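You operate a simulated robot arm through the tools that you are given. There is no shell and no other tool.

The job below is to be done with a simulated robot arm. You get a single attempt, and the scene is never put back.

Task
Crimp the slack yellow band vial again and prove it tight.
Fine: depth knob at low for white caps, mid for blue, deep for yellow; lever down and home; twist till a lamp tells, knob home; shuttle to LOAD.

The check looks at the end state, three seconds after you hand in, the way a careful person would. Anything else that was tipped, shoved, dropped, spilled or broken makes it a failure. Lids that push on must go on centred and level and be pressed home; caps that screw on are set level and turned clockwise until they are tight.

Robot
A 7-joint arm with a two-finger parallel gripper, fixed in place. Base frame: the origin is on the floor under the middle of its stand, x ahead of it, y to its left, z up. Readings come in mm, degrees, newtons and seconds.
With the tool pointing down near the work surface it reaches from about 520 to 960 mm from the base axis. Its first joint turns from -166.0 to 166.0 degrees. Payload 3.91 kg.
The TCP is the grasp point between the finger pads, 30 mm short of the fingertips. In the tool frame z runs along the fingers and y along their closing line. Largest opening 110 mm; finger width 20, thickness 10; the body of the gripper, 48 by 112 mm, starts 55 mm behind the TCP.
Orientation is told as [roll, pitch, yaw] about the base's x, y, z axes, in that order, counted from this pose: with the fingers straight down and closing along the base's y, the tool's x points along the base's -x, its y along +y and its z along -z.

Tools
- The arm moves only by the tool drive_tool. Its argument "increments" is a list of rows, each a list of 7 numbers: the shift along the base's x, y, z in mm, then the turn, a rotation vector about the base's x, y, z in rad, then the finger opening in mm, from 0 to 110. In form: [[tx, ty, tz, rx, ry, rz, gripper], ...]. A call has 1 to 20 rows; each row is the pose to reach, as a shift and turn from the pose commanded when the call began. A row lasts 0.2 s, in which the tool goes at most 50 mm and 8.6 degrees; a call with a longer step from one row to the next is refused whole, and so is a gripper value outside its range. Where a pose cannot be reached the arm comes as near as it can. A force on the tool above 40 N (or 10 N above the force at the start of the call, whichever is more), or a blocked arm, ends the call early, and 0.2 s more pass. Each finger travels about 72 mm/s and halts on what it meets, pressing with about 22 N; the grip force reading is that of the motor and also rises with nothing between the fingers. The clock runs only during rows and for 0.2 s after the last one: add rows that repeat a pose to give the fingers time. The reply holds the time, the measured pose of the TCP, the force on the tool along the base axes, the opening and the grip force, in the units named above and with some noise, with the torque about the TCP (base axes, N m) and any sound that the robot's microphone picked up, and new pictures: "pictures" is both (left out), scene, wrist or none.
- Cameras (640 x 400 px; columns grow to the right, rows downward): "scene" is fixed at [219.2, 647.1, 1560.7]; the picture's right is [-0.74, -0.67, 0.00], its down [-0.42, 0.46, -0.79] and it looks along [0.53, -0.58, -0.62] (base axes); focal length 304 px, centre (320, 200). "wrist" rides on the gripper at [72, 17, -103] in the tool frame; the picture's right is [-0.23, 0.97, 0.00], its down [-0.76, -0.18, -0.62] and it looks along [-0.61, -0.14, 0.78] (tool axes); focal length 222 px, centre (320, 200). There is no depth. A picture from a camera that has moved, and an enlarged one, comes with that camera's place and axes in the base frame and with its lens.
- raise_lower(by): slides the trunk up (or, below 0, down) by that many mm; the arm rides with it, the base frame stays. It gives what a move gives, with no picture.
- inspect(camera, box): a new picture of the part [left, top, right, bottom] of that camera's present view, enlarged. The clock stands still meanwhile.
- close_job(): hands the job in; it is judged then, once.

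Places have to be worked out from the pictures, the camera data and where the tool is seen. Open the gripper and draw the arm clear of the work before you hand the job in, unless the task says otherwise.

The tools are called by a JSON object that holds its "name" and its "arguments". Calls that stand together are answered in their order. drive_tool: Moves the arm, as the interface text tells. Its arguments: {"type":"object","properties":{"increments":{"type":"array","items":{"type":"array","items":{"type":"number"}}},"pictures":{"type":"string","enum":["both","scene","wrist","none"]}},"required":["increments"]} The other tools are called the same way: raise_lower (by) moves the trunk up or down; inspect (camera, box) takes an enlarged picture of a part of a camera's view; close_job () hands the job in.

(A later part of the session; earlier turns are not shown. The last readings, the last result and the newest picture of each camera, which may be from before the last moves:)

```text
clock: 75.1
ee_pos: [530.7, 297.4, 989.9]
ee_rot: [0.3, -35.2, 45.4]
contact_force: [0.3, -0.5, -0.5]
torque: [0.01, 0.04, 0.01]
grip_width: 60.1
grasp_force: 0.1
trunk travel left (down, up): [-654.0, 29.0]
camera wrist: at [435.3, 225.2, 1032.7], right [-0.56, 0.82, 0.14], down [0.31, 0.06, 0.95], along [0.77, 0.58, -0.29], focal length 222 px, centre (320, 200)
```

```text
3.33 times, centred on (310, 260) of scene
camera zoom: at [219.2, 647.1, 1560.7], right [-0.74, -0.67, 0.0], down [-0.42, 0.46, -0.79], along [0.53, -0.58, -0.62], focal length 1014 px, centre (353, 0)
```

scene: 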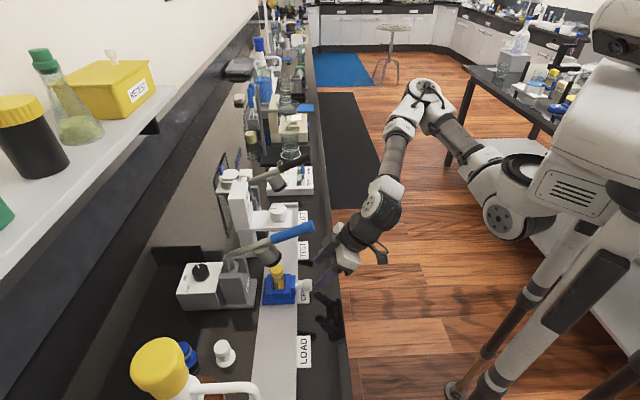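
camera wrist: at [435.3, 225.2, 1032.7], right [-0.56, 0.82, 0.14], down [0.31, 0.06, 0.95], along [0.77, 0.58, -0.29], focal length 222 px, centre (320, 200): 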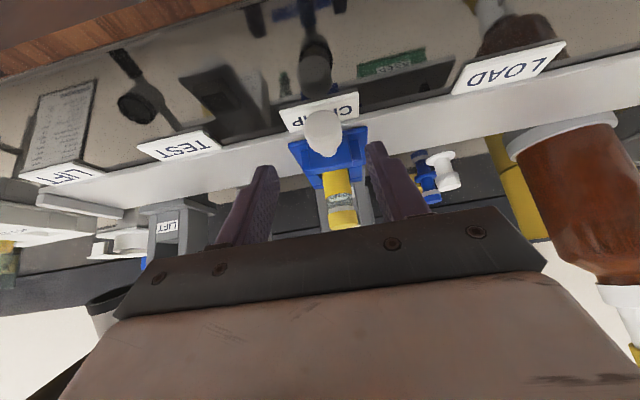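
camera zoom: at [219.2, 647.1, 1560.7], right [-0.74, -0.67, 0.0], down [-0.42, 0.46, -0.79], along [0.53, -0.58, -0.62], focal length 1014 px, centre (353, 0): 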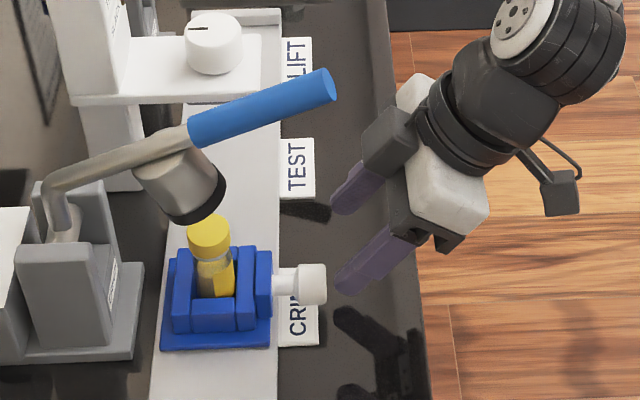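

The handle is slightly to one side (tool is ~4 mm too far along); I'll correct while advancing onto the pommel.

{"name": "drive_tool", "arguments": {"increments": [[4, 8, -14, 0, 0, 0, 60], [9, 14.5, -28, 0, 0, 0, 60], [14.7, 21, -43, 0, 0, 0, 60], [14.7, 21, -43, 0, 0, 0, 60]], "pictures": "both"}}

{"name": "inspect", "arguments": {"camera": "wrist", "box": [220, 60, 460, 240]}}

{"name": "inspect", "arguments": {"camera": "scene", "box": [240, 200, 380, 320]}}

```text
clock: 76.1
ee_pos: [545.6, 320.3, 947.0]
ee_rot: [0.4, -35.3, 45.4]
contact_force: [-0.3, -0.4, -0.2]
torque: [0.04, 0.03, 0.01]
grip_width: 60.0
grasp_force: 0.0
trunk travel left (down, up): [-654.0, 29.0]
camera wrist: at [450.3, 247.7, 989.4], right [-0.56, 0.81, 0.14], down [0.31, 0.06, 0.95], along [0.76, 0.58, -0.29], focal length 222 px, centre (320, 200)
```

scene: 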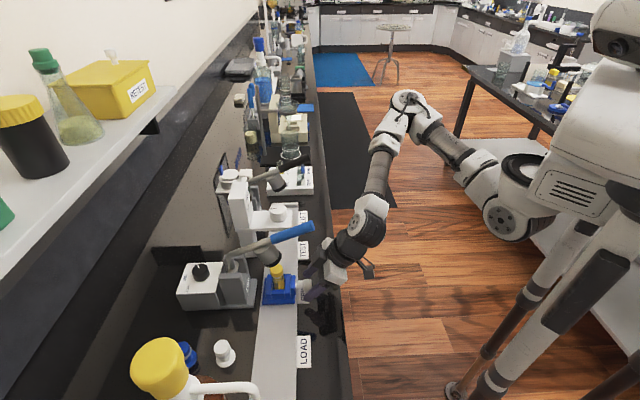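
wrist: 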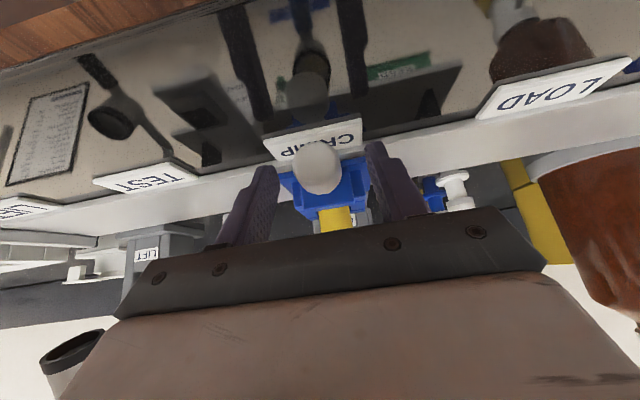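

```text
2.22 times, centred on (340, 150) of wrist
camera zoom: at [450.3, 247.7, 989.4], right [-0.56, 0.81, 0.14], down [0.31, 0.06, 0.95], along [0.76, 0.58, -0.29], focal length 494 px, centre (276, 311)
```

zoom: 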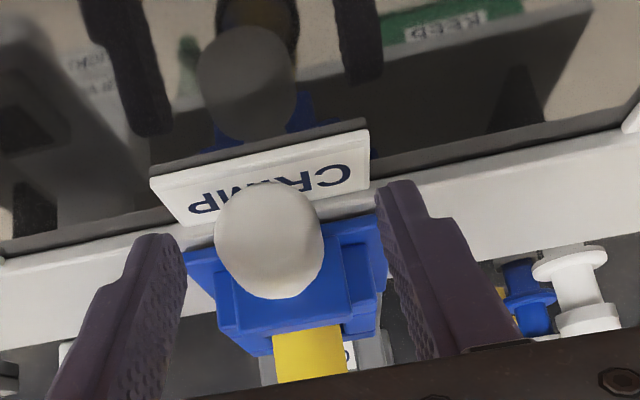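

```text
3.33 times, centred on (310, 260) of scene
camera zoom: at [219.2, 647.1, 1560.7], right [-0.74, -0.67, 0.0], down [-0.42, 0.46, -0.79], along [0.53, -0.58, -0.62], focal length 1014 px, centre (353, 0)
```

zoom: 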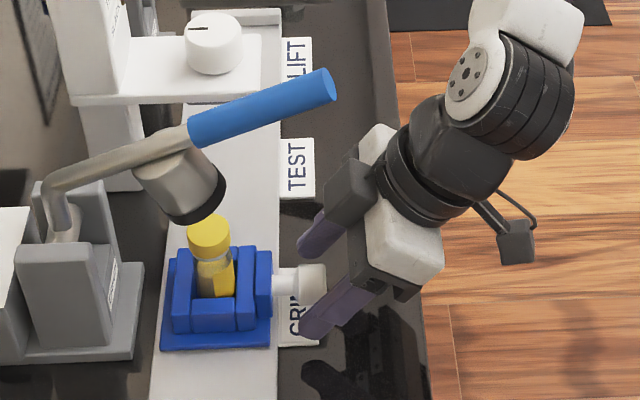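

Well placed. Close on the pommel and start moving the shuttle toward TEST.

{"name": "drive_tool", "arguments": {"increments": [[0, 0, 0, 0, 0, 0, 45], [0, 0, 0, 0, 0, 0, 34], [0, 0, 0, 0, 0, 0, 22], [0, 0, 0, 0, 0, 0, 22], [5, -5, 0, 0, 0, 0, 22], [12, -12, 0, 0, 0, 0, 22], [19, -19, 0, 0, 0, 0, 22], [26, -26, 0, 0, 0, 0, 22], [33, -33, 0, 0, 0, 0, 22], [40, -40, 0, 0, 0, 0, 22]], "pictures": "both"}}

{"name": "inspect", "arguments": {"camera": "scene", "box": [220, 170, 360, 300]}}

```text
clock: 78.3
ee_pos: [584.3, 281.8, 945.3]
ee_rot: [0.4, -35.2, 45.2]
contact_force: [3.3, 3.9, -8.3]
torque: [0.32, -0.32, -0.26]
grip_width: 29.5
grasp_force: 44.8
trunk travel left (down, up): [-654.0, 29.0]
camera wrist: at [489.9, 208.3, 989.6], right [-0.56, 0.82, 0.14], down [0.31, 0.06, 0.95], along [0.76, 0.58, -0.29], focal length 222 px, centre (320, 200)
```

scene: 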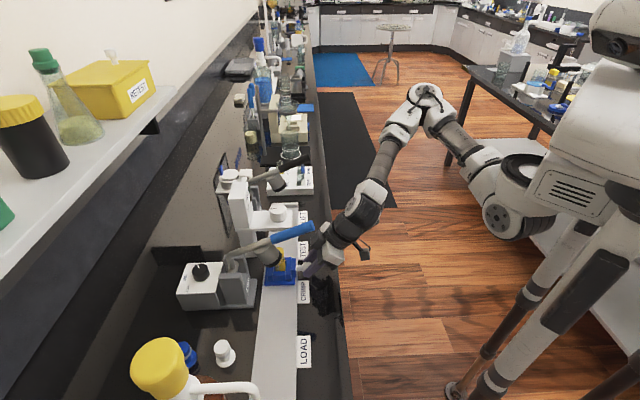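
wrist: 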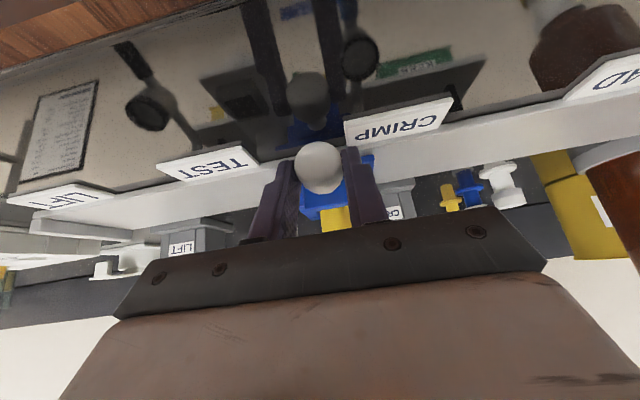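

```text
3.08 times, centred on (290, 235) of scene
camera zoom: at [219.2, 647.1, 1560.7], right [-0.74, -0.67, 0.0], down [-0.42, 0.46, -0.79], along [0.53, -0.58, -0.62], focal length 936 px, centre (412, 92)
```

zoom: 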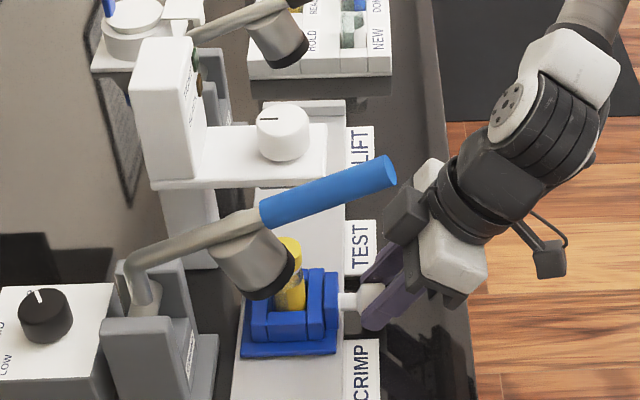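

Moving smoothly (a≈214). The tester arm's underside is around z≈1019, above the cap (998), so continue to a≈275 and look.

{"name": "drive_tool", "arguments": {"increments": [[7, -7, 0, 0, 0, 0, 22], [14, -14, 0, 0, 0, 0, 22], [21, -21, 0, 0, 0, 0, 22], [28, -28, 0, 0, 0, 0, 22], [35, -35, 0, 0, 0, 0, 22], [42, -42, 0, 0, 0, 0, 22]], "pictures": "both"}}

{"name": "inspect", "arguments": {"camera": "scene", "box": [220, 170, 360, 300]}}

{"name": "inspect", "arguments": {"camera": "wrist", "box": [180, 60, 460, 250]}}

```text
clock: 79.7
ee_pos: [628.4, 238.3, 945.7]
ee_rot: [0.3, -35.4, 45.4]
contact_force: [5.9, 6.7, -10.2]
torque: [-0.17, 0.24, -0.34]
grip_width: 29.4
grasp_force: 44.4
trunk travel left (down, up): [-654.0, 29.0]
camera wrist: at [532.7, 165.4, 989.6], right [-0.56, 0.82, 0.13], down [0.31, 0.06, 0.95], along [0.76, 0.58, -0.29], focal length 222 px, centre (320, 200)
```

scene: 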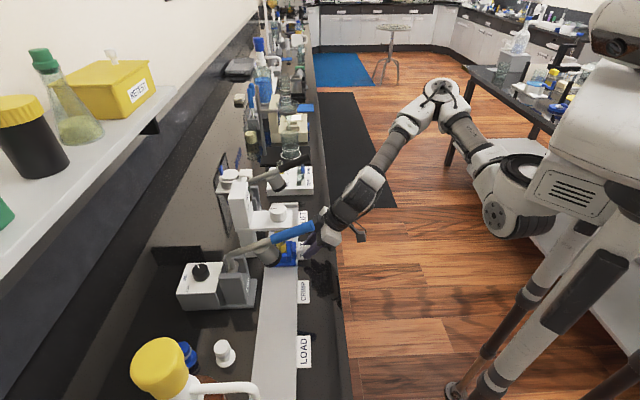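
wrist: 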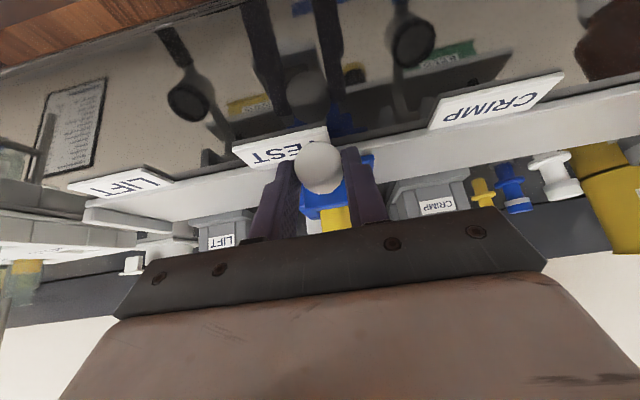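

```text
3.08 times, centred on (290, 235) of scene
camera zoom: at [219.2, 647.1, 1560.7], right [-0.74, -0.67, 0.0], down [-0.42, 0.46, -0.79], along [0.53, -0.58, -0.62], focal length 936 px, centre (412, 92)
```

zoom: 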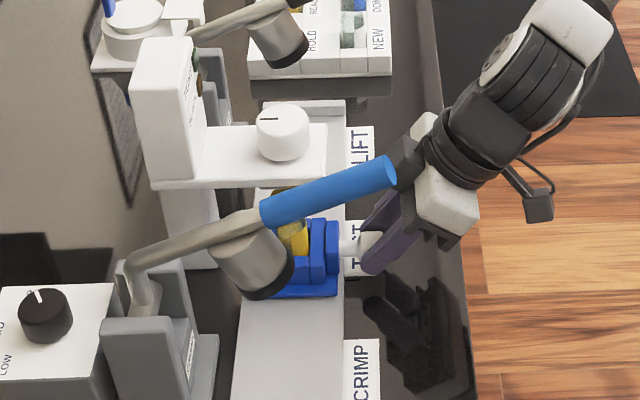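

```text
2.11 times, centred on (320, 155) of wrist
camera zoom: at [532.7, 165.4, 989.6], right [-0.56, 0.82, 0.13], down [0.31, 0.06, 0.95], along [0.76, 0.58, -0.29], focal length 468 px, centre (320, 295)
```

zoom: 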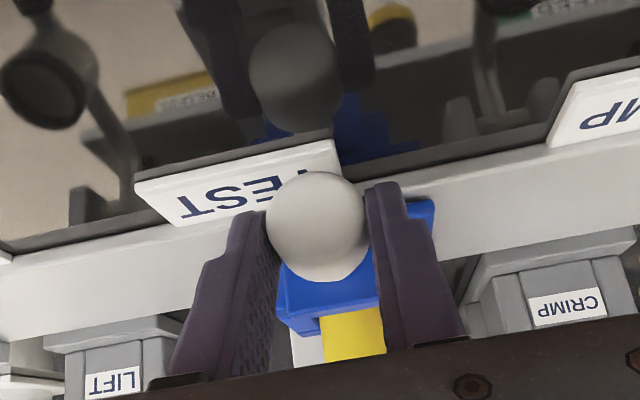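

The label offset suggests ~24 mm more to TEST (a≈300). I'll creep 20 mm and re-measure.

{"name": "drive_tool", "arguments": {"increments": [[4, -4, 0, 0, 0, 0, 22], [8, -8, 0, 0, 0, 0, 22], [12, -12, 0, 0, 0, 0, 22], [15, -15, 0, 0, 0, 0, 22], [15, -15, 0, 0, 0, 0, 22]], "pictures": "both"}}

{"name": "inspect", "arguments": {"camera": "scene", "box": [220, 170, 360, 300]}}

{"name": "inspect", "arguments": {"camera": "wrist", "box": [200, 40, 460, 250]}}

```text
clock: 80.9
ee_pos: [643.7, 223.4, 946.4]
ee_rot: [0.3, -35.2, 45.3]
contact_force: [-0.3, -4.8, -5.3]
torque: [-0.1, -0.05, -0.31]
grip_width: 29.4
grasp_force: 44.6
trunk travel left (down, up): [-654.0, 29.0]
camera wrist: at [548.3, 149.8, 989.7], right [-0.56, 0.82, 0.13], down [0.31, 0.06, 0.95], along [0.77, 0.58, -0.29], focal length 222 px, centre (320, 200)
```

scene: 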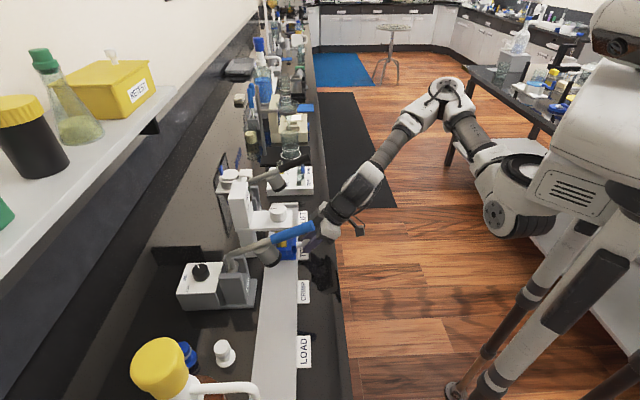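
wrist: 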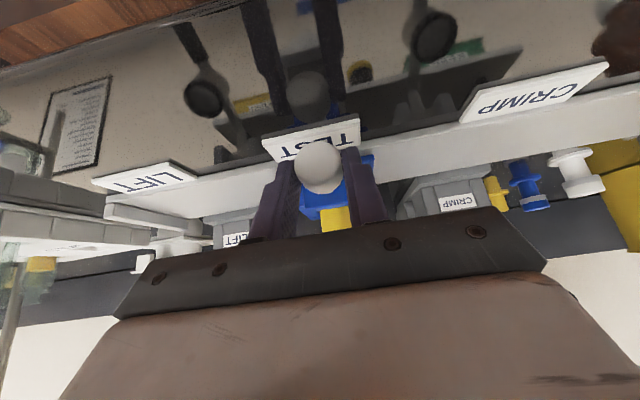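

```text
3.08 times, centred on (290, 235) of scene
camera zoom: at [219.2, 647.1, 1560.7], right [-0.74, -0.67, 0.0], down [-0.42, 0.46, -0.79], along [0.53, -0.58, -0.62], focal length 936 px, centre (412, 92)
```

zoom: 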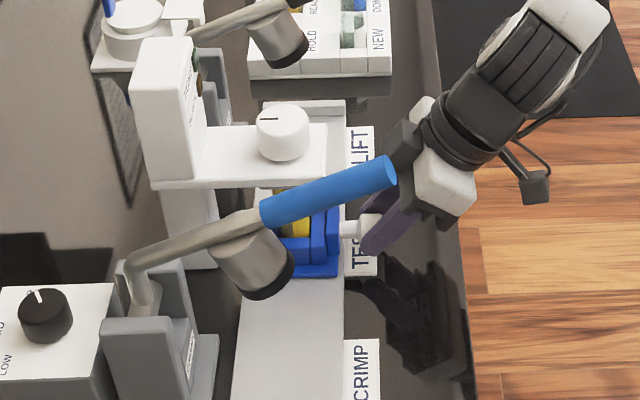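

```text
1.90 times, centred on (330, 145) of wrist
camera zoom: at [548.3, 149.8, 989.7], right [-0.56, 0.82, 0.13], down [0.31, 0.06, 0.95], along [0.77, 0.58, -0.29], focal length 423 px, centre (301, 305)
```

zoom: 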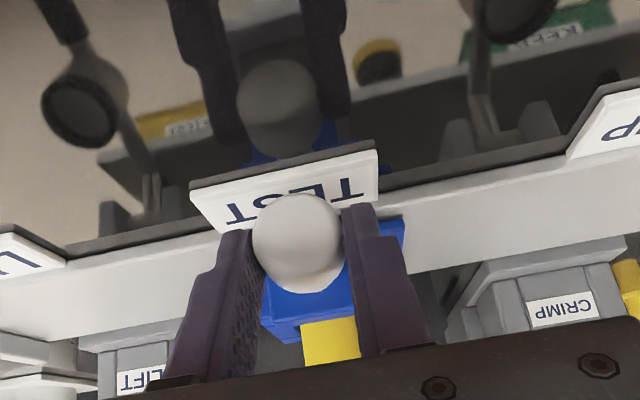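

At a≈297; same comparison gives ~2.3 mm to go (test axis ≈300 by triangulation). Nudge, release and look.

{"name": "drive_tool", "arguments": {"increments": [[1.6, -1.6, 0, 0, 0, 0, 22], [1.6, -1.6, 0, 0, 0, 0, 22], [1.6, -1.6, 0, 0, 0, 0, 35], [1.6, -1.6, 0, 0, 0, 0, 50], [1.6, -1.6, 0, 0, 0, 0, 55]], "pictures": "both"}}

{"name": "inspect", "arguments": {"camera": "wrist", "box": [200, 40, 460, 250]}}

{"name": "inspect", "arguments": {"camera": "scene", "box": [225, 160, 315, 280]}}

```text
clock: 82.1
ee_pos: [643.5, 222.5, 947.0]
ee_rot: [0.3, -35.4, 45.3]
contact_force: [0.0, 0.3, -0.7]
torque: [-0.02, 0.03, -0.02]
grip_width: 54.8
grasp_force: 0.1
trunk travel left (down, up): [-654.0, 29.0]
camera wrist: at [549.5, 148.5, 990.3], right [-0.56, 0.82, 0.14], down [0.31, 0.06, 0.95], along [0.76, 0.58, -0.29], focal length 222 px, centre (320, 200)
```

scene: 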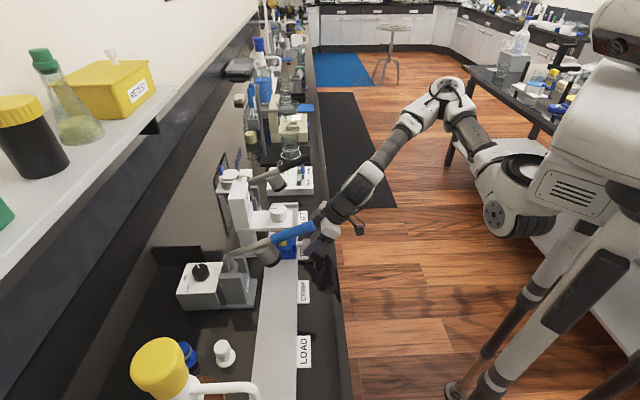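
wrist: 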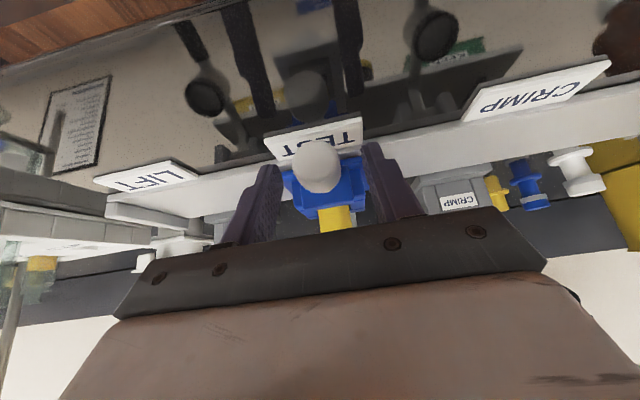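

```text
1.90 times, centred on (330, 145) of wrist
camera zoom: at [549.5, 148.5, 990.3], right [-0.56, 0.82, 0.14], down [0.31, 0.06, 0.95], along [0.76, 0.58, -0.29], focal length 423 px, centre (301, 305)
```

zoom: 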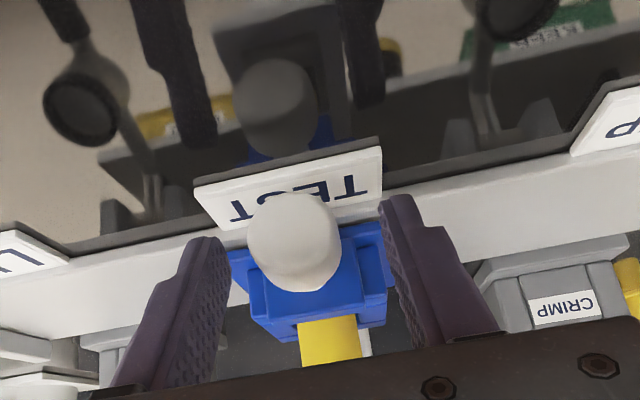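

```text
3.33 times, centred on (270, 220) of scene
camera zoom: at [219.2, 647.1, 1560.7], right [-0.74, -0.67, 0.0], down [-0.42, 0.46, -0.79], along [0.53, -0.58, -0.62], focal length 1014 px, centre (487, 133)
```

zoom: 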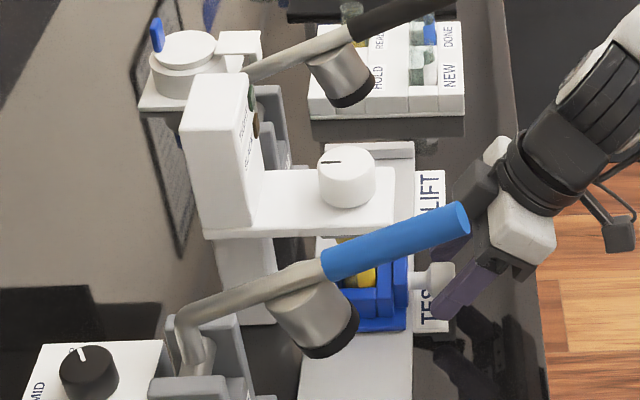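

The shuttle settled at TEST (a≈301, consistent with the test axis). Now back out, rise and level the tool in front of the tester.

{"name": "drive_tool", "arguments": {"increments": [[-8, -8, 16, 0, 0, 0, 60], [-16, -16, 32, 0, 0, 0, 60], [-24, -24, 48, 0, 0, 0, 60], [-28, -28, 90, 0, 0, 0, 80], [-28, -28, 130, -0.09, 0.09, 0, 100], [-28, -28, 170, -0.18, 0.18, 0, 110], [-28, -28, 210, -0.27, 0.27, 0, 110], [-28, -28, 240, -0.36, 0.36, 0, 110], [-28, -28, 255, -0.432, 0.432, 0, 110], [-20, -20, 255, -0.432, 0.432, 0, 110], [-20, -20, 255, -0.432, 0.432, 0, 110]], "pictures": "both"}}

{"name": "inspect", "arguments": {"camera": "wrist", "box": [230, 60, 430, 240]}}

{"name": "inspect", "arguments": {"camera": "scene", "box": [215, 165, 315, 265]}}

```text
clock: 84.5
ee_pos: [621.3, 201.5, 1202.8]
ee_rot: [0.5, -0.3, 45.2]
contact_force: [0.0, -0.1, 0.3]
torque: [0.02, 0.0, 0.0]
grip_width: 109.8
grasp_force: 0.0
trunk travel left (down, up): [-654.0, 29.0]
camera wrist: at [560.1, 160.4, 1306.8], right [-0.53, 0.85, 0.01], down [0.66, 0.41, 0.63], along [0.53, 0.34, -0.78], focal length 222 px, centre (320, 200)
```

scene: 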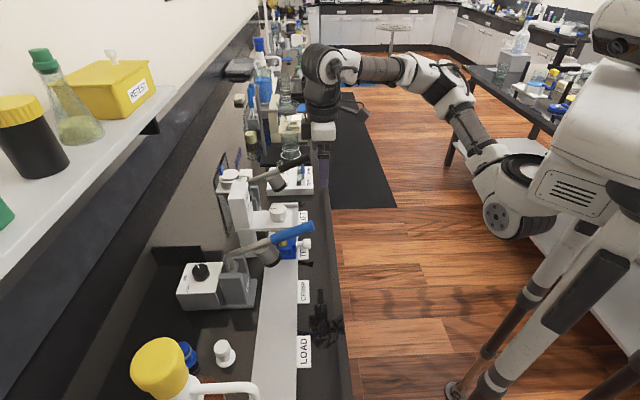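
wrist: 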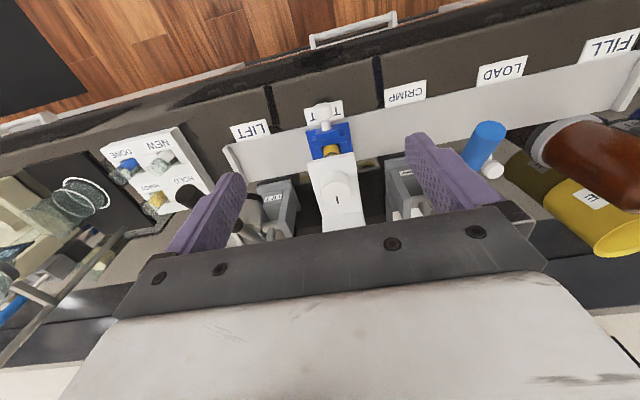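

```text
2.22 times, centred on (330, 150) of wrist
camera zoom: at [560.1, 160.4, 1306.8], right [-0.53, 0.85, 0.01], down [0.66, 0.41, 0.63], along [0.53, 0.34, -0.78], focal length 494 px, centre (298, 311)
```

zoom: 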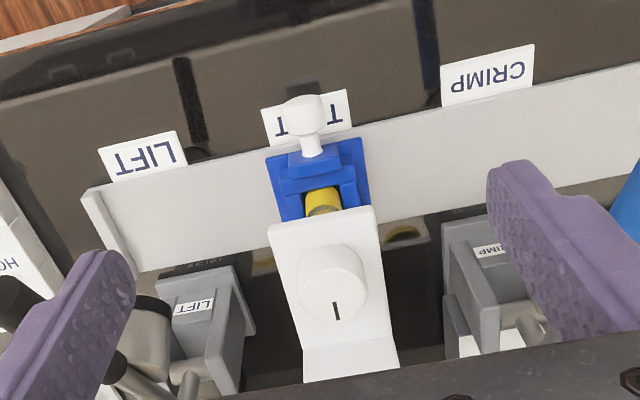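

```text
4.00 times, centred on (265, 215) of scene
camera zoom: at [219.2, 647.1, 1560.7], right [-0.74, -0.67, 0.0], down [-0.42, 0.46, -0.79], along [0.53, -0.58, -0.62], focal length 1216 px, centre (540, 140)
```

zoom: 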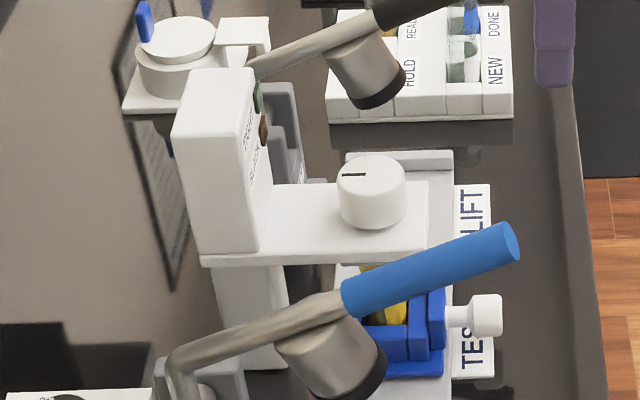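

Test knob top centre triangulates to (701, 279), z≈1058, ~42 mm wide, line pointing to the lamp tower (home). I need the tower's exact front face for gripper clearance, so I'll tilt to look at the lamp panel.

{"name": "drive_tool", "arguments": {"increments": [[0, 0, 0, 0.09, -0.09, 0, 110], [0, 0, 0, 0.18, -0.18, 0, 110], [0, 0, 0, 0.27, -0.27, 0, 110], [0, 0, 0, 0.3, -0.3, 0, 110], [0, 0, 0, 0.3, -0.3, 0, 110]], "pictures": "wrist"}}

{"name": "inspect", "arguments": {"camera": "wrist", "box": [240, 50, 430, 230]}}

```text
clock: 85.7
ee_pos: [622.4, 202.4, 1202.7]
ee_rot: [0.3, -24.7, 45.3]
contact_force: [-0.4, -0.2, 0.1]
torque: [-0.02, 0.04, 0.0]
grip_width: 110.2
grasp_force: 0.0
trunk travel left (down, up): [-654.0, 29.0]
camera wrist: at [535.8, 136.2, 1267.0], right [-0.55, 0.83, 0.1], down [0.43, 0.18, 0.88], along [0.72, 0.53, -0.46], focal length 222 px, centre (320, 200)
```

wrist: 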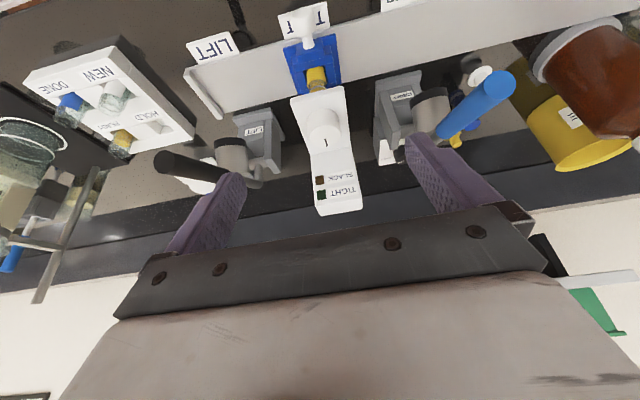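

```text
2.22 times, centred on (335, 140) of wrist
camera zoom: at [535.8, 136.2, 1267.0], right [-0.55, 0.83, 0.1], down [0.43, 0.18, 0.88], along [0.72, 0.53, -0.46], focal length 494 px, centre (287, 333)
```

zoom: 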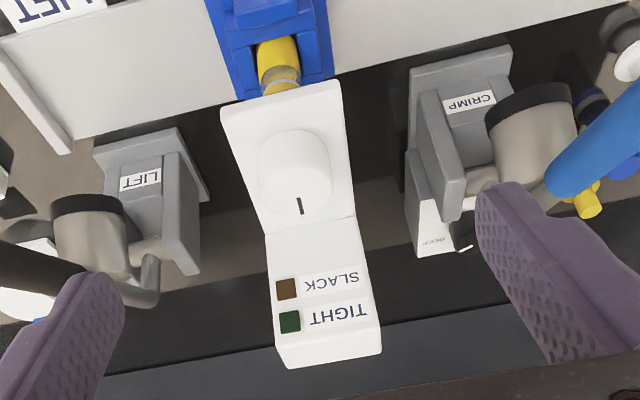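

The panel is clear: brown SLACK lamp, green TIGHT lamp, both dark now; the tower's front is at b≈763, top ≈1125, leaving room for the gripper around the knob. I'll level the tool and move above the test knob.

{"name": "drive_tool", "arguments": {"increments": [[0, 0, 0, -0.09, 0.09, 0, 100], [8, 8, -10, -0.18, 0.18, 0, 90], [20, 20, -20, -0.27, 0.27, 0, 80], [36, 36, -30, -0.3, 0.3, 0, 76], [52, 52, -40, -0.3, 0.3, 0, 76], [68, 67, -52, -0.3, 0.3, 0, 76], [79, 76.5, -62, -0.3, 0.3, 0, 76], [79, 76.5, -72, -0.3, 0.3, 0, 76], [79, 76.5, -72, -0.3, 0.3, 0, 76]], "pictures": "both"}}

{"name": "inspect", "arguments": {"camera": "wrist", "box": [230, 60, 430, 240]}}

{"name": "inspect", "arguments": {"camera": "scene", "box": [215, 145, 315, 245]}}

```text
clock: 87.7
ee_pos: [702.3, 278.2, 1128.8]
ee_rot: [0.4, -0.2, 45.2]
contact_force: [-1.0, 0.1, 1.3]
torque: [0.0, 0.0, 0.0]
grip_width: 75.9
grasp_force: 0.2
trunk travel left (down, up): [-654.0, 29.0]
camera wrist: at [640.1, 237.5, 1232.7], right [-0.53, 0.85, 0.01], down [0.66, 0.41, 0.63], along [0.53, 0.34, -0.78], focal length 222 px, centre (320, 200)
```

scene: 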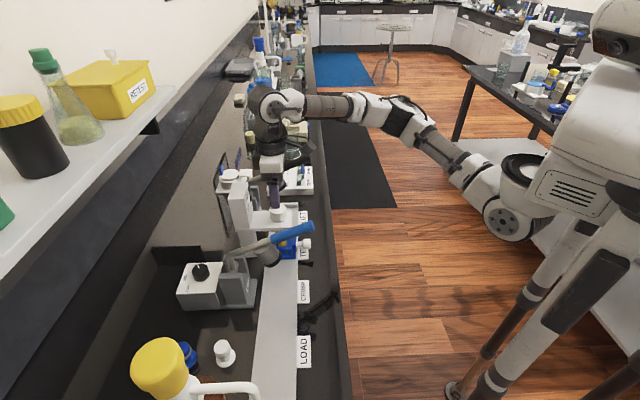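
wrist: 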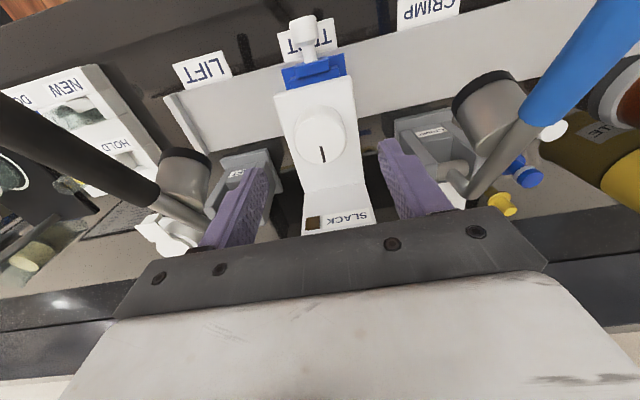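

```text
2.22 times, centred on (330, 150) of wrist
camera zoom: at [640.1, 237.5, 1232.7], right [-0.53, 0.85, 0.01], down [0.66, 0.41, 0.63], along [0.53, 0.34, -0.78], focal length 494 px, centre (298, 311)
```

zoom: 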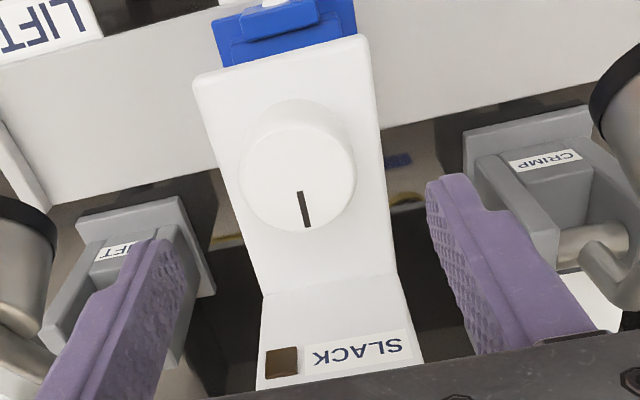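

```text
4.00 times, centred on (265, 195) of scene
camera zoom: at [219.2, 647.1, 1560.7], right [-0.74, -0.67, 0.0], down [-0.42, 0.46, -0.79], along [0.53, -0.58, -0.62], focal length 1216 px, centre (540, 220)
```

zoom: 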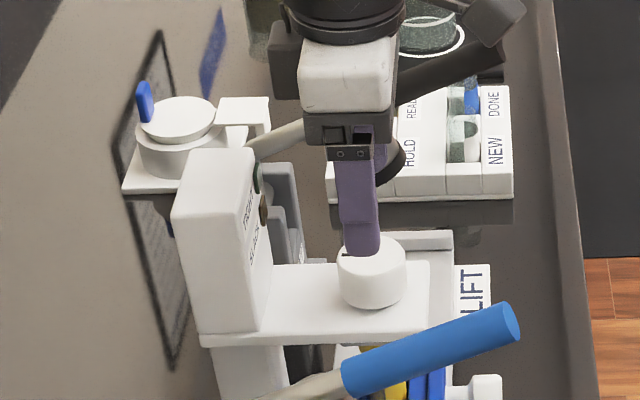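

The knob is centred between the fingers; relative to the tool axis it's about 2 mm further toward the wall. I'll correct and descend so the fingertips straddle the knob above the plate.

{"name": "drive_tool", "arguments": {"increments": [[1.5, 1.3, -15, 0, 0, 0, 76], [1.5, 1.3, -30, 0, 0, 0, 76], [1.5, 1.3, -45, 0, 0, 0, 76], [1.5, 1.3, -58, 0, 0, 0, 76], [1.5, 1.3, -58, 0, 0, 0, 76]], "pictures": "both"}}

{"name": "inspect", "arguments": {"camera": "wrist", "box": [230, 60, 430, 240]}}

{"name": "inspect", "arguments": {"camera": "scene", "box": [215, 145, 315, 245]}}

```text
clock: 88.9
ee_pos: [702.2, 279.7, 1072.1]
ee_rot: [0.5, -0.2, 45.2]
contact_force: [-0.2, 0.2, 0.1]
torque: [0.0, -0.01, 0.03]
grip_width: 76.2
grasp_force: 0.0
trunk travel left (down, up): [-654.0, 29.0]
camera wrist: at [640.7, 238.7, 1175.8], right [-0.53, 0.85, 0.01], down [0.66, 0.41, 0.63], along [0.53, 0.34, -0.78], focal length 222 px, centre (320, 200)
```

scene: 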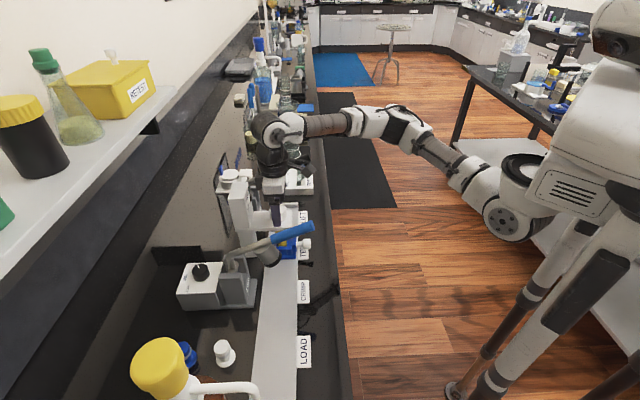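
wrist: 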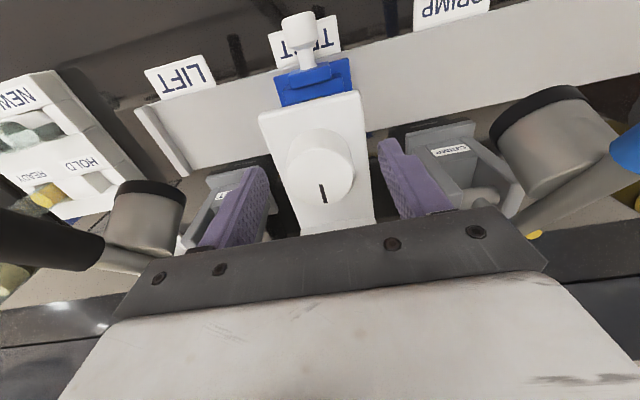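

```text
2.22 times, centred on (330, 150) of wrist
camera zoom: at [640.7, 238.7, 1175.8], right [-0.53, 0.85, 0.01], down [0.66, 0.41, 0.63], along [0.53, 0.34, -0.78], focal length 494 px, centre (298, 311)
```

zoom: 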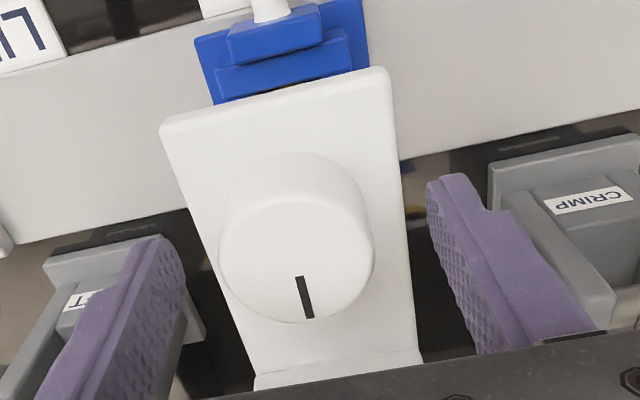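

```text
4.00 times, centred on (265, 195) of scene
camera zoom: at [219.2, 647.1, 1560.7], right [-0.74, -0.67, 0.0], down [-0.42, 0.46, -0.79], along [0.53, -0.58, -0.62], focal length 1216 px, centre (540, 220)
```

zoom: 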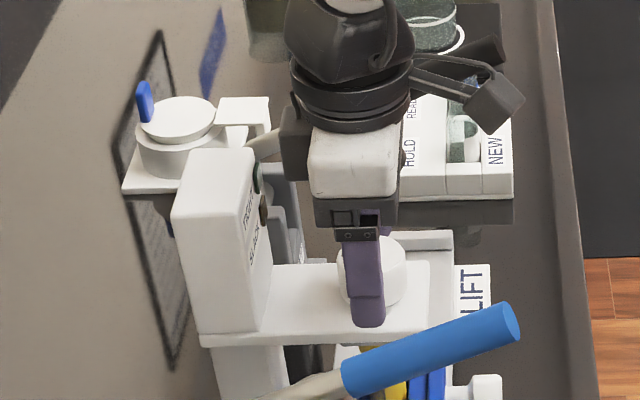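

The knob is now centred exactly on the tool axis. Close the fingers on it.

{"name": "drive_tool", "arguments": {"increments": [[0, 0, -1, 0, 0, 0, 60], [0, 0, -1.5, 0, 0, 0, 46], [0, 0, -1.5, 0, 0, 0, 34], [0, 0, -1.5, 0, 0, 0, 34]], "pictures": "none"}}

{"name": "inspect", "arguments": {"camera": "scene", "box": [225, 165, 285, 225]}}

```text
clock: 89.9
ee_pos: [702.5, 279.0, 1071.6]
ee_rot: [0.4, -0.2, 45.2]
contact_force: [4.3, -3.1, 1.1]
torque: [-0.53, -0.71, 0.02]
grip_width: 43.7
grasp_force: 44.6
trunk travel left (down, up): [-654.0, 29.0]
```

```text
6.67 times, centred on (255, 195) of scene
camera zoom: at [219.2, 647.1, 1560.7], right [-0.74, -0.67, 0.0], down [-0.42, 0.46, -0.79], along [0.53, -0.58, -0.62], focal length 2027 px, centre (753, 233)
```

zoom: 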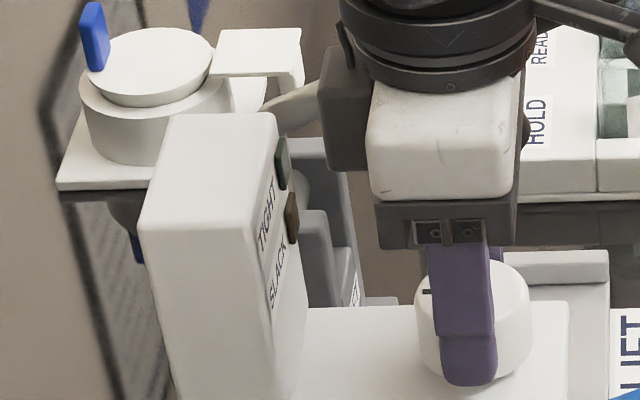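

Gripped (43.7 mm); both lamps dark. I'll twist clockwise in a first ~25° increment and watch the lamps.

{"name": "drive_tool", "arguments": {"increments": [[0, 0, 0, 0, 0, -0.09, 34], [0, 0, 0, 0, 0, -0.18, 34], [0, 0, 0, 0, 0, -0.27, 34], [0, 0, 0, 0, 0, -0.36, 34], [0, 0, 0, 0, 0, -0.44, 34]], "pictures": "both"}}

{"name": "inspect", "arguments": {"camera": "scene", "box": [225, 165, 285, 225]}}

{"name": "inspect", "arguments": {"camera": "wrist", "box": [230, 60, 430, 240]}}

```text
clock: 91.1
ee_pos: [704.7, 280.3, 1071.9]
ee_rot: [0.3, -0.3, 19.9]
contact_force: [6.0, -5.9, -2.7]
torque: [-0.63, -0.8, 0.49]
grip_width: 43.0
grasp_force: 45.1
trunk travel left (down, up): [-654.0, 29.0]
camera wrist: at [631.9, 270.2, 1174.5], right [-0.12, 0.99, 0.01], down [0.78, 0.09, 0.63], along [0.62, 0.08, -0.78], focal length 222 px, centre (320, 200)
```

scene: 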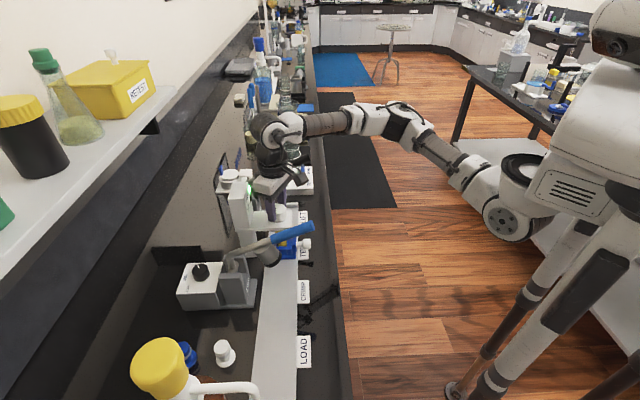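
wrist: 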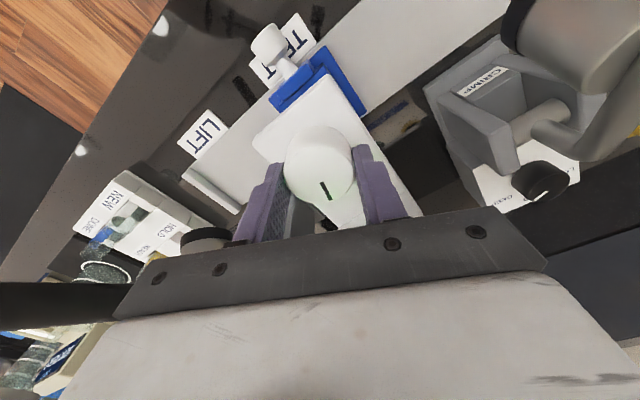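

```text
6.67 times, centred on (255, 195) of scene
camera zoom: at [219.2, 647.1, 1560.7], right [-0.74, -0.67, 0.0], down [-0.42, 0.46, -0.79], along [0.53, -0.58, -0.62], focal length 2027 px, centre (753, 233)
```

zoom: 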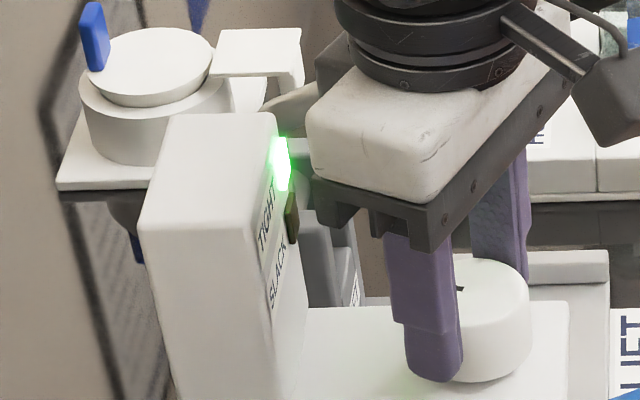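

```text
2.22 times, centred on (330, 150) of wrist
camera zoom: at [631.9, 270.2, 1174.5], right [-0.12, 0.99, 0.01], down [0.78, 0.09, 0.63], along [0.62, 0.08, -0.78], focal length 494 px, centre (298, 311)
```

zoom: 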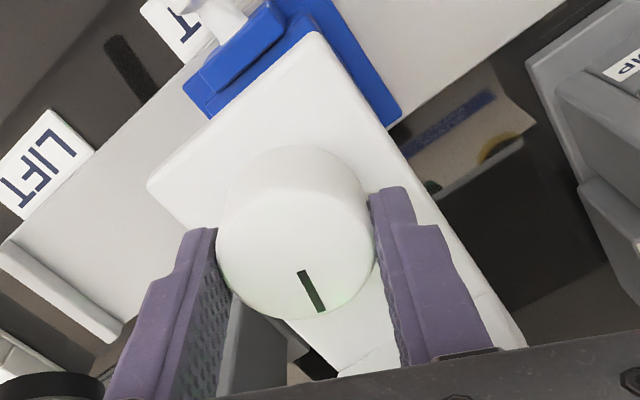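

TIGHT lamp is lit bright green — proven tight. The line shows the knob lagged the gripper slightly, so I'll turn it back counter-clockwise in parts and check the line against home (pointing to the tower).

{"name": "drive_tool", "arguments": {"increments": [[0, 0, 0, 0, 0, 0.09, 34], [0, 0, 0, 0, 0, 0.18, 34], [0, 0, 0, 0, 0, 0.26, 34], [0, 0, 0, 0, 0, 0.26, 34]], "pictures": "both"}}

{"name": "inspect", "arguments": {"camera": "wrist", "box": [230, 60, 430, 240]}}

{"name": "inspect", "arguments": {"camera": "scene", "box": [225, 165, 285, 225]}}

```text
clock: 92.1
ee_pos: [706.2, 280.3, 1070.6]
ee_rot: [0.5, -0.2, 34.9]
contact_force: [15.2, 4.2, 1.2]
torque: [-0.92, -0.03, -0.63]
grip_width: 42.9
grasp_force: 45.0
trunk travel left (down, up): [-654.0, 29.0]
camera wrist: at [636.8, 251.6, 1174.5], right [-0.37, 0.93, 0.01], down [0.73, 0.28, 0.63], along [0.58, 0.24, -0.78], focal length 222 px, centre (320, 200)
```

scene: 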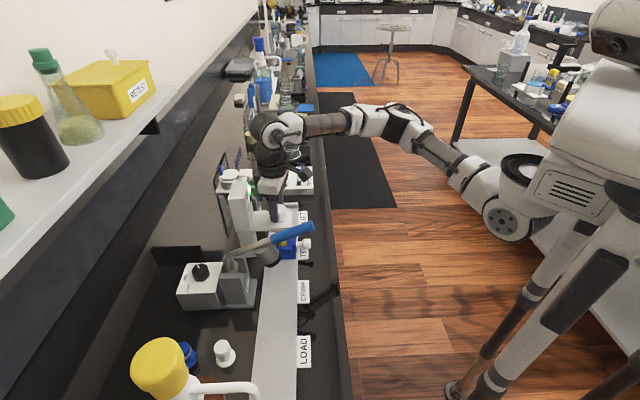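
wrist: 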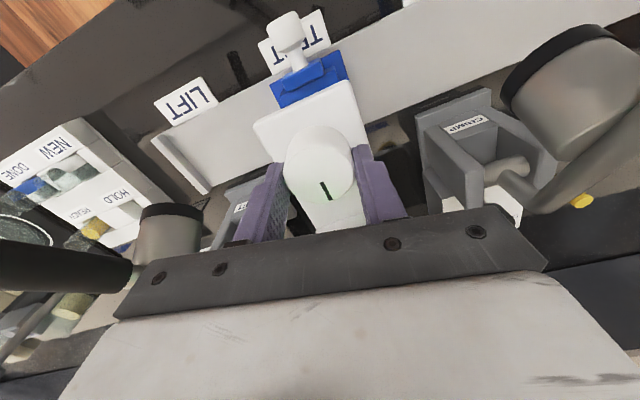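

```text
2.22 times, centred on (330, 150) of wrist
camera zoom: at [636.8, 251.6, 1174.5], right [-0.37, 0.93, 0.01], down [0.73, 0.28, 0.63], along [0.58, 0.24, -0.78], focal length 494 px, centre (298, 311)
```

zoom: 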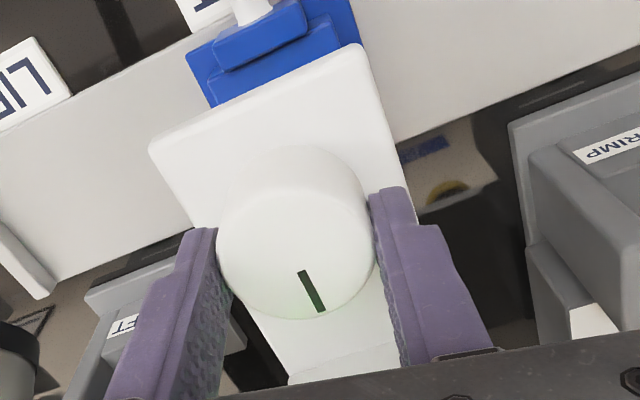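

```text
6.67 times, centred on (255, 195) of scene
camera zoom: at [219.2, 647.1, 1560.7], right [-0.74, -0.67, 0.0], down [-0.42, 0.46, -0.79], along [0.53, -0.58, -0.62], focal length 2027 px, centre (753, 233)
```

zoom: 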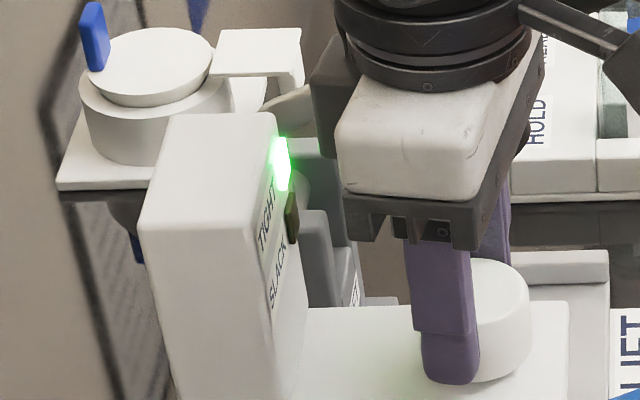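

TIGHT stays lit, and computing the line direction gives ~46° now vs 46.8° originally, so the knob is back home (it only turned ~15° before locking). I'll release and rise to verify.

{"name": "drive_tool", "arguments": {"increments": [[0, 0, 0, 0, 0, 0, 50], [0, 0, 0, 0, 0, 0, 66], [0, 0, 0, 0, 0, 0, 76], [0, 0, 0, 0, 0, 0, 76], [0, 0, 20, 0, 0, 0.08, 76], [-2, -1, 40, 0, 0, 0.17, 76], [-3, -1, 57, 0, 0, 0.18, 76], [-3, -1, 57, 0, 0, 0.18, 76]], "pictures": "both"}}

{"name": "inspect", "arguments": {"camera": "wrist", "box": [230, 60, 430, 240]}}

{"name": "inspect", "arguments": {"camera": "scene", "box": [225, 165, 305, 225]}}

```text
clock: 93.9
ee_pos: [699.1, 278.6, 1126.1]
ee_rot: [0.5, -0.3, 45.3]
contact_force: [0.2, 0.1, -0.4]
torque: [0.02, -0.04, -0.02]
grip_width: 75.7
grasp_force: 0.1
trunk travel left (down, up): [-654.0, 29.0]
camera wrist: at [638.1, 236.5, 1230.2], right [-0.53, 0.85, 0.01], down [0.66, 0.41, 0.63], along [0.53, 0.34, -0.78], focal length 222 px, centre (320, 200)
```

scene: 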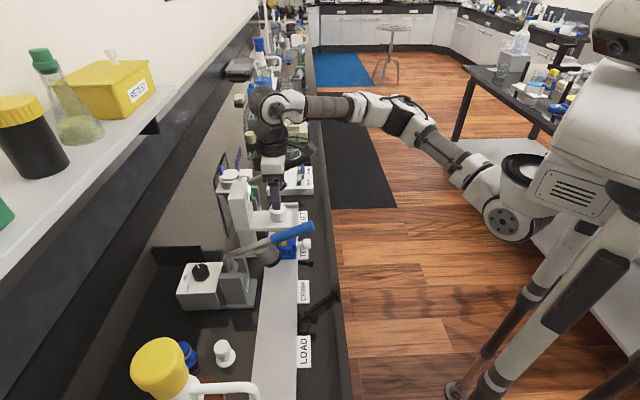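
wrist: 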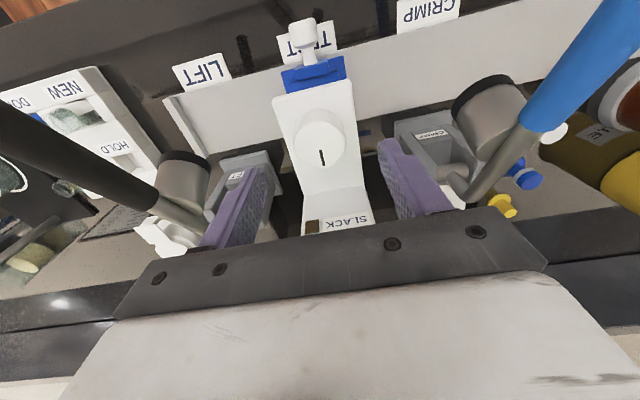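

```text
2.22 times, centred on (330, 150) of wrist
camera zoom: at [638.1, 236.5, 1230.2], right [-0.53, 0.85, 0.01], down [0.66, 0.41, 0.63], along [0.53, 0.34, -0.78], focal length 494 px, centre (298, 311)
```

zoom: 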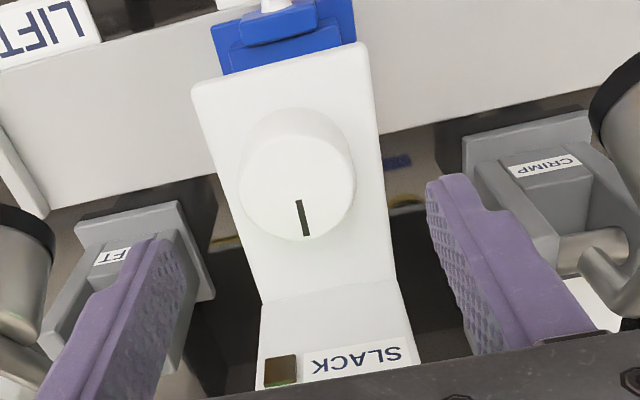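

```text
6.67 times, centred on (265, 195) of scene
camera zoom: at [219.2, 647.1, 1560.7], right [-0.74, -0.67, 0.0], down [-0.42, 0.46, -0.79], along [0.53, -0.58, -0.62], focal length 2027 px, centre (687, 233)
```

zoom: 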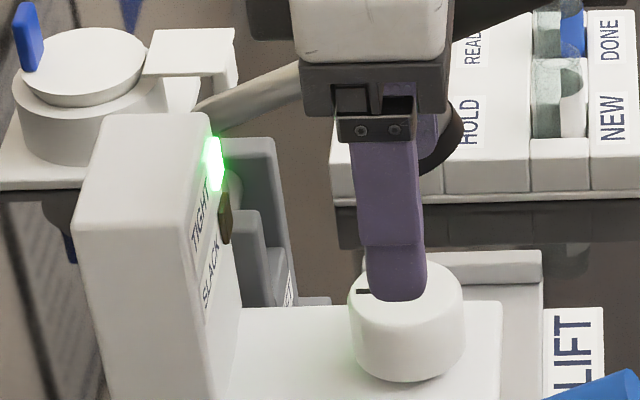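

Knob line matches its original home direction and TIGHT stays lit. Now retreat to the front, tilt, and descend to the shuttle handle at TEST to bring it back to LOAD.

{"name": "drive_tool", "arguments": {"increments": [[0, 0, 25, 0, 0, 0, 76], [-20, -20, 45, 0, 0, 0, 70], [-40, -40, 65, 0, 0, 0, 60], [-60, -60, 76, 0, 0, 0, 60], [-78, -78, 76, 0, 0, 0, 60], [-84, -84, 60, 0.09, -0.09, 0, 60], [-84, -84, 30, 0.18, -0.18, 0, 60], [-84, -84, 0, 0.27, -0.27, 0, 60], [-84, -84, -30, 0.36, -0.36, 0, 60], [-84, -84, -60, 0.432, -0.432, 0, 60], [-84, -84, -90, 0.432, -0.432, 0, 60], [-80, -80, -128, 0.432, -0.432, 0, 60], [-80, -80, -128, 0.432, -0.432, 0, 60]], "pictures": "both"}}

{"name": "inspect", "arguments": {"camera": "wrist", "box": [220, 60, 460, 240]}}

```text
clock: 96.7
ee_pos: [620.3, 197.9, 999.8]
ee_rot: [0.2, -35.4, 45.3]
contact_force: [0.2, -0.1, -0.8]
torque: [0.01, -0.01, -0.02]
grip_width: 59.8
grasp_force: 0.1
trunk travel left (down, up): [-654.0, 29.0]
camera wrist: at [526.1, 124.5, 1042.8], right [-0.56, 0.81, 0.13], down [0.31, 0.06, 0.95], along [0.76, 0.58, -0.29], focal length 222 px, centre (320, 200)
```

scene: 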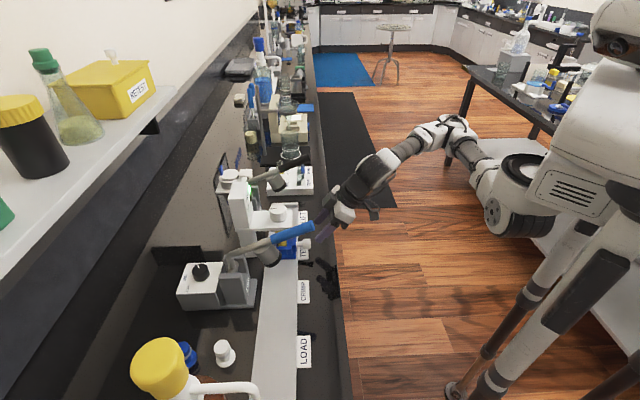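
wrist: 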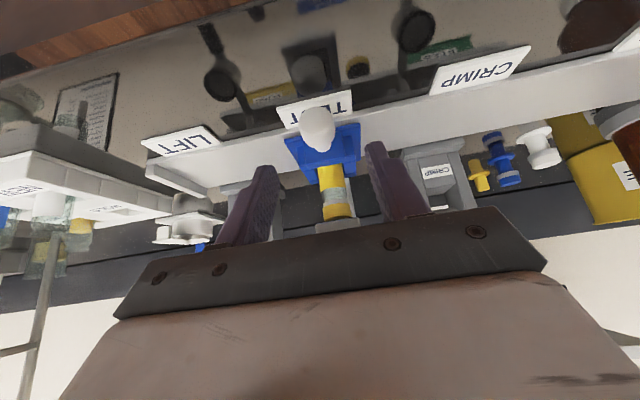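

```text
2.22 times, centred on (340, 150) of wrist
camera zoom: at [526.1, 124.5, 1042.8], right [-0.56, 0.81, 0.13], down [0.31, 0.06, 0.95], along [0.76, 0.58, -0.29], focal length 494 px, centre (276, 311)
```

zoom: 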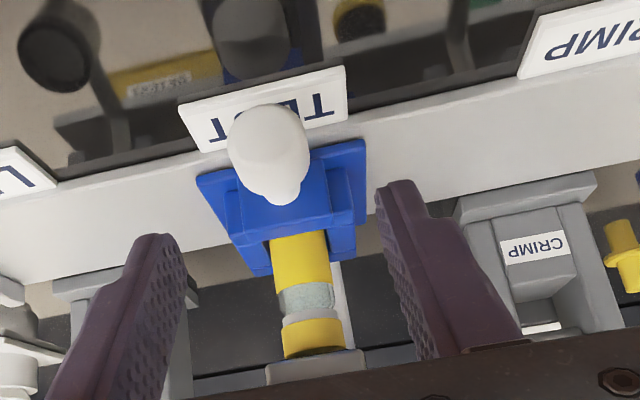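

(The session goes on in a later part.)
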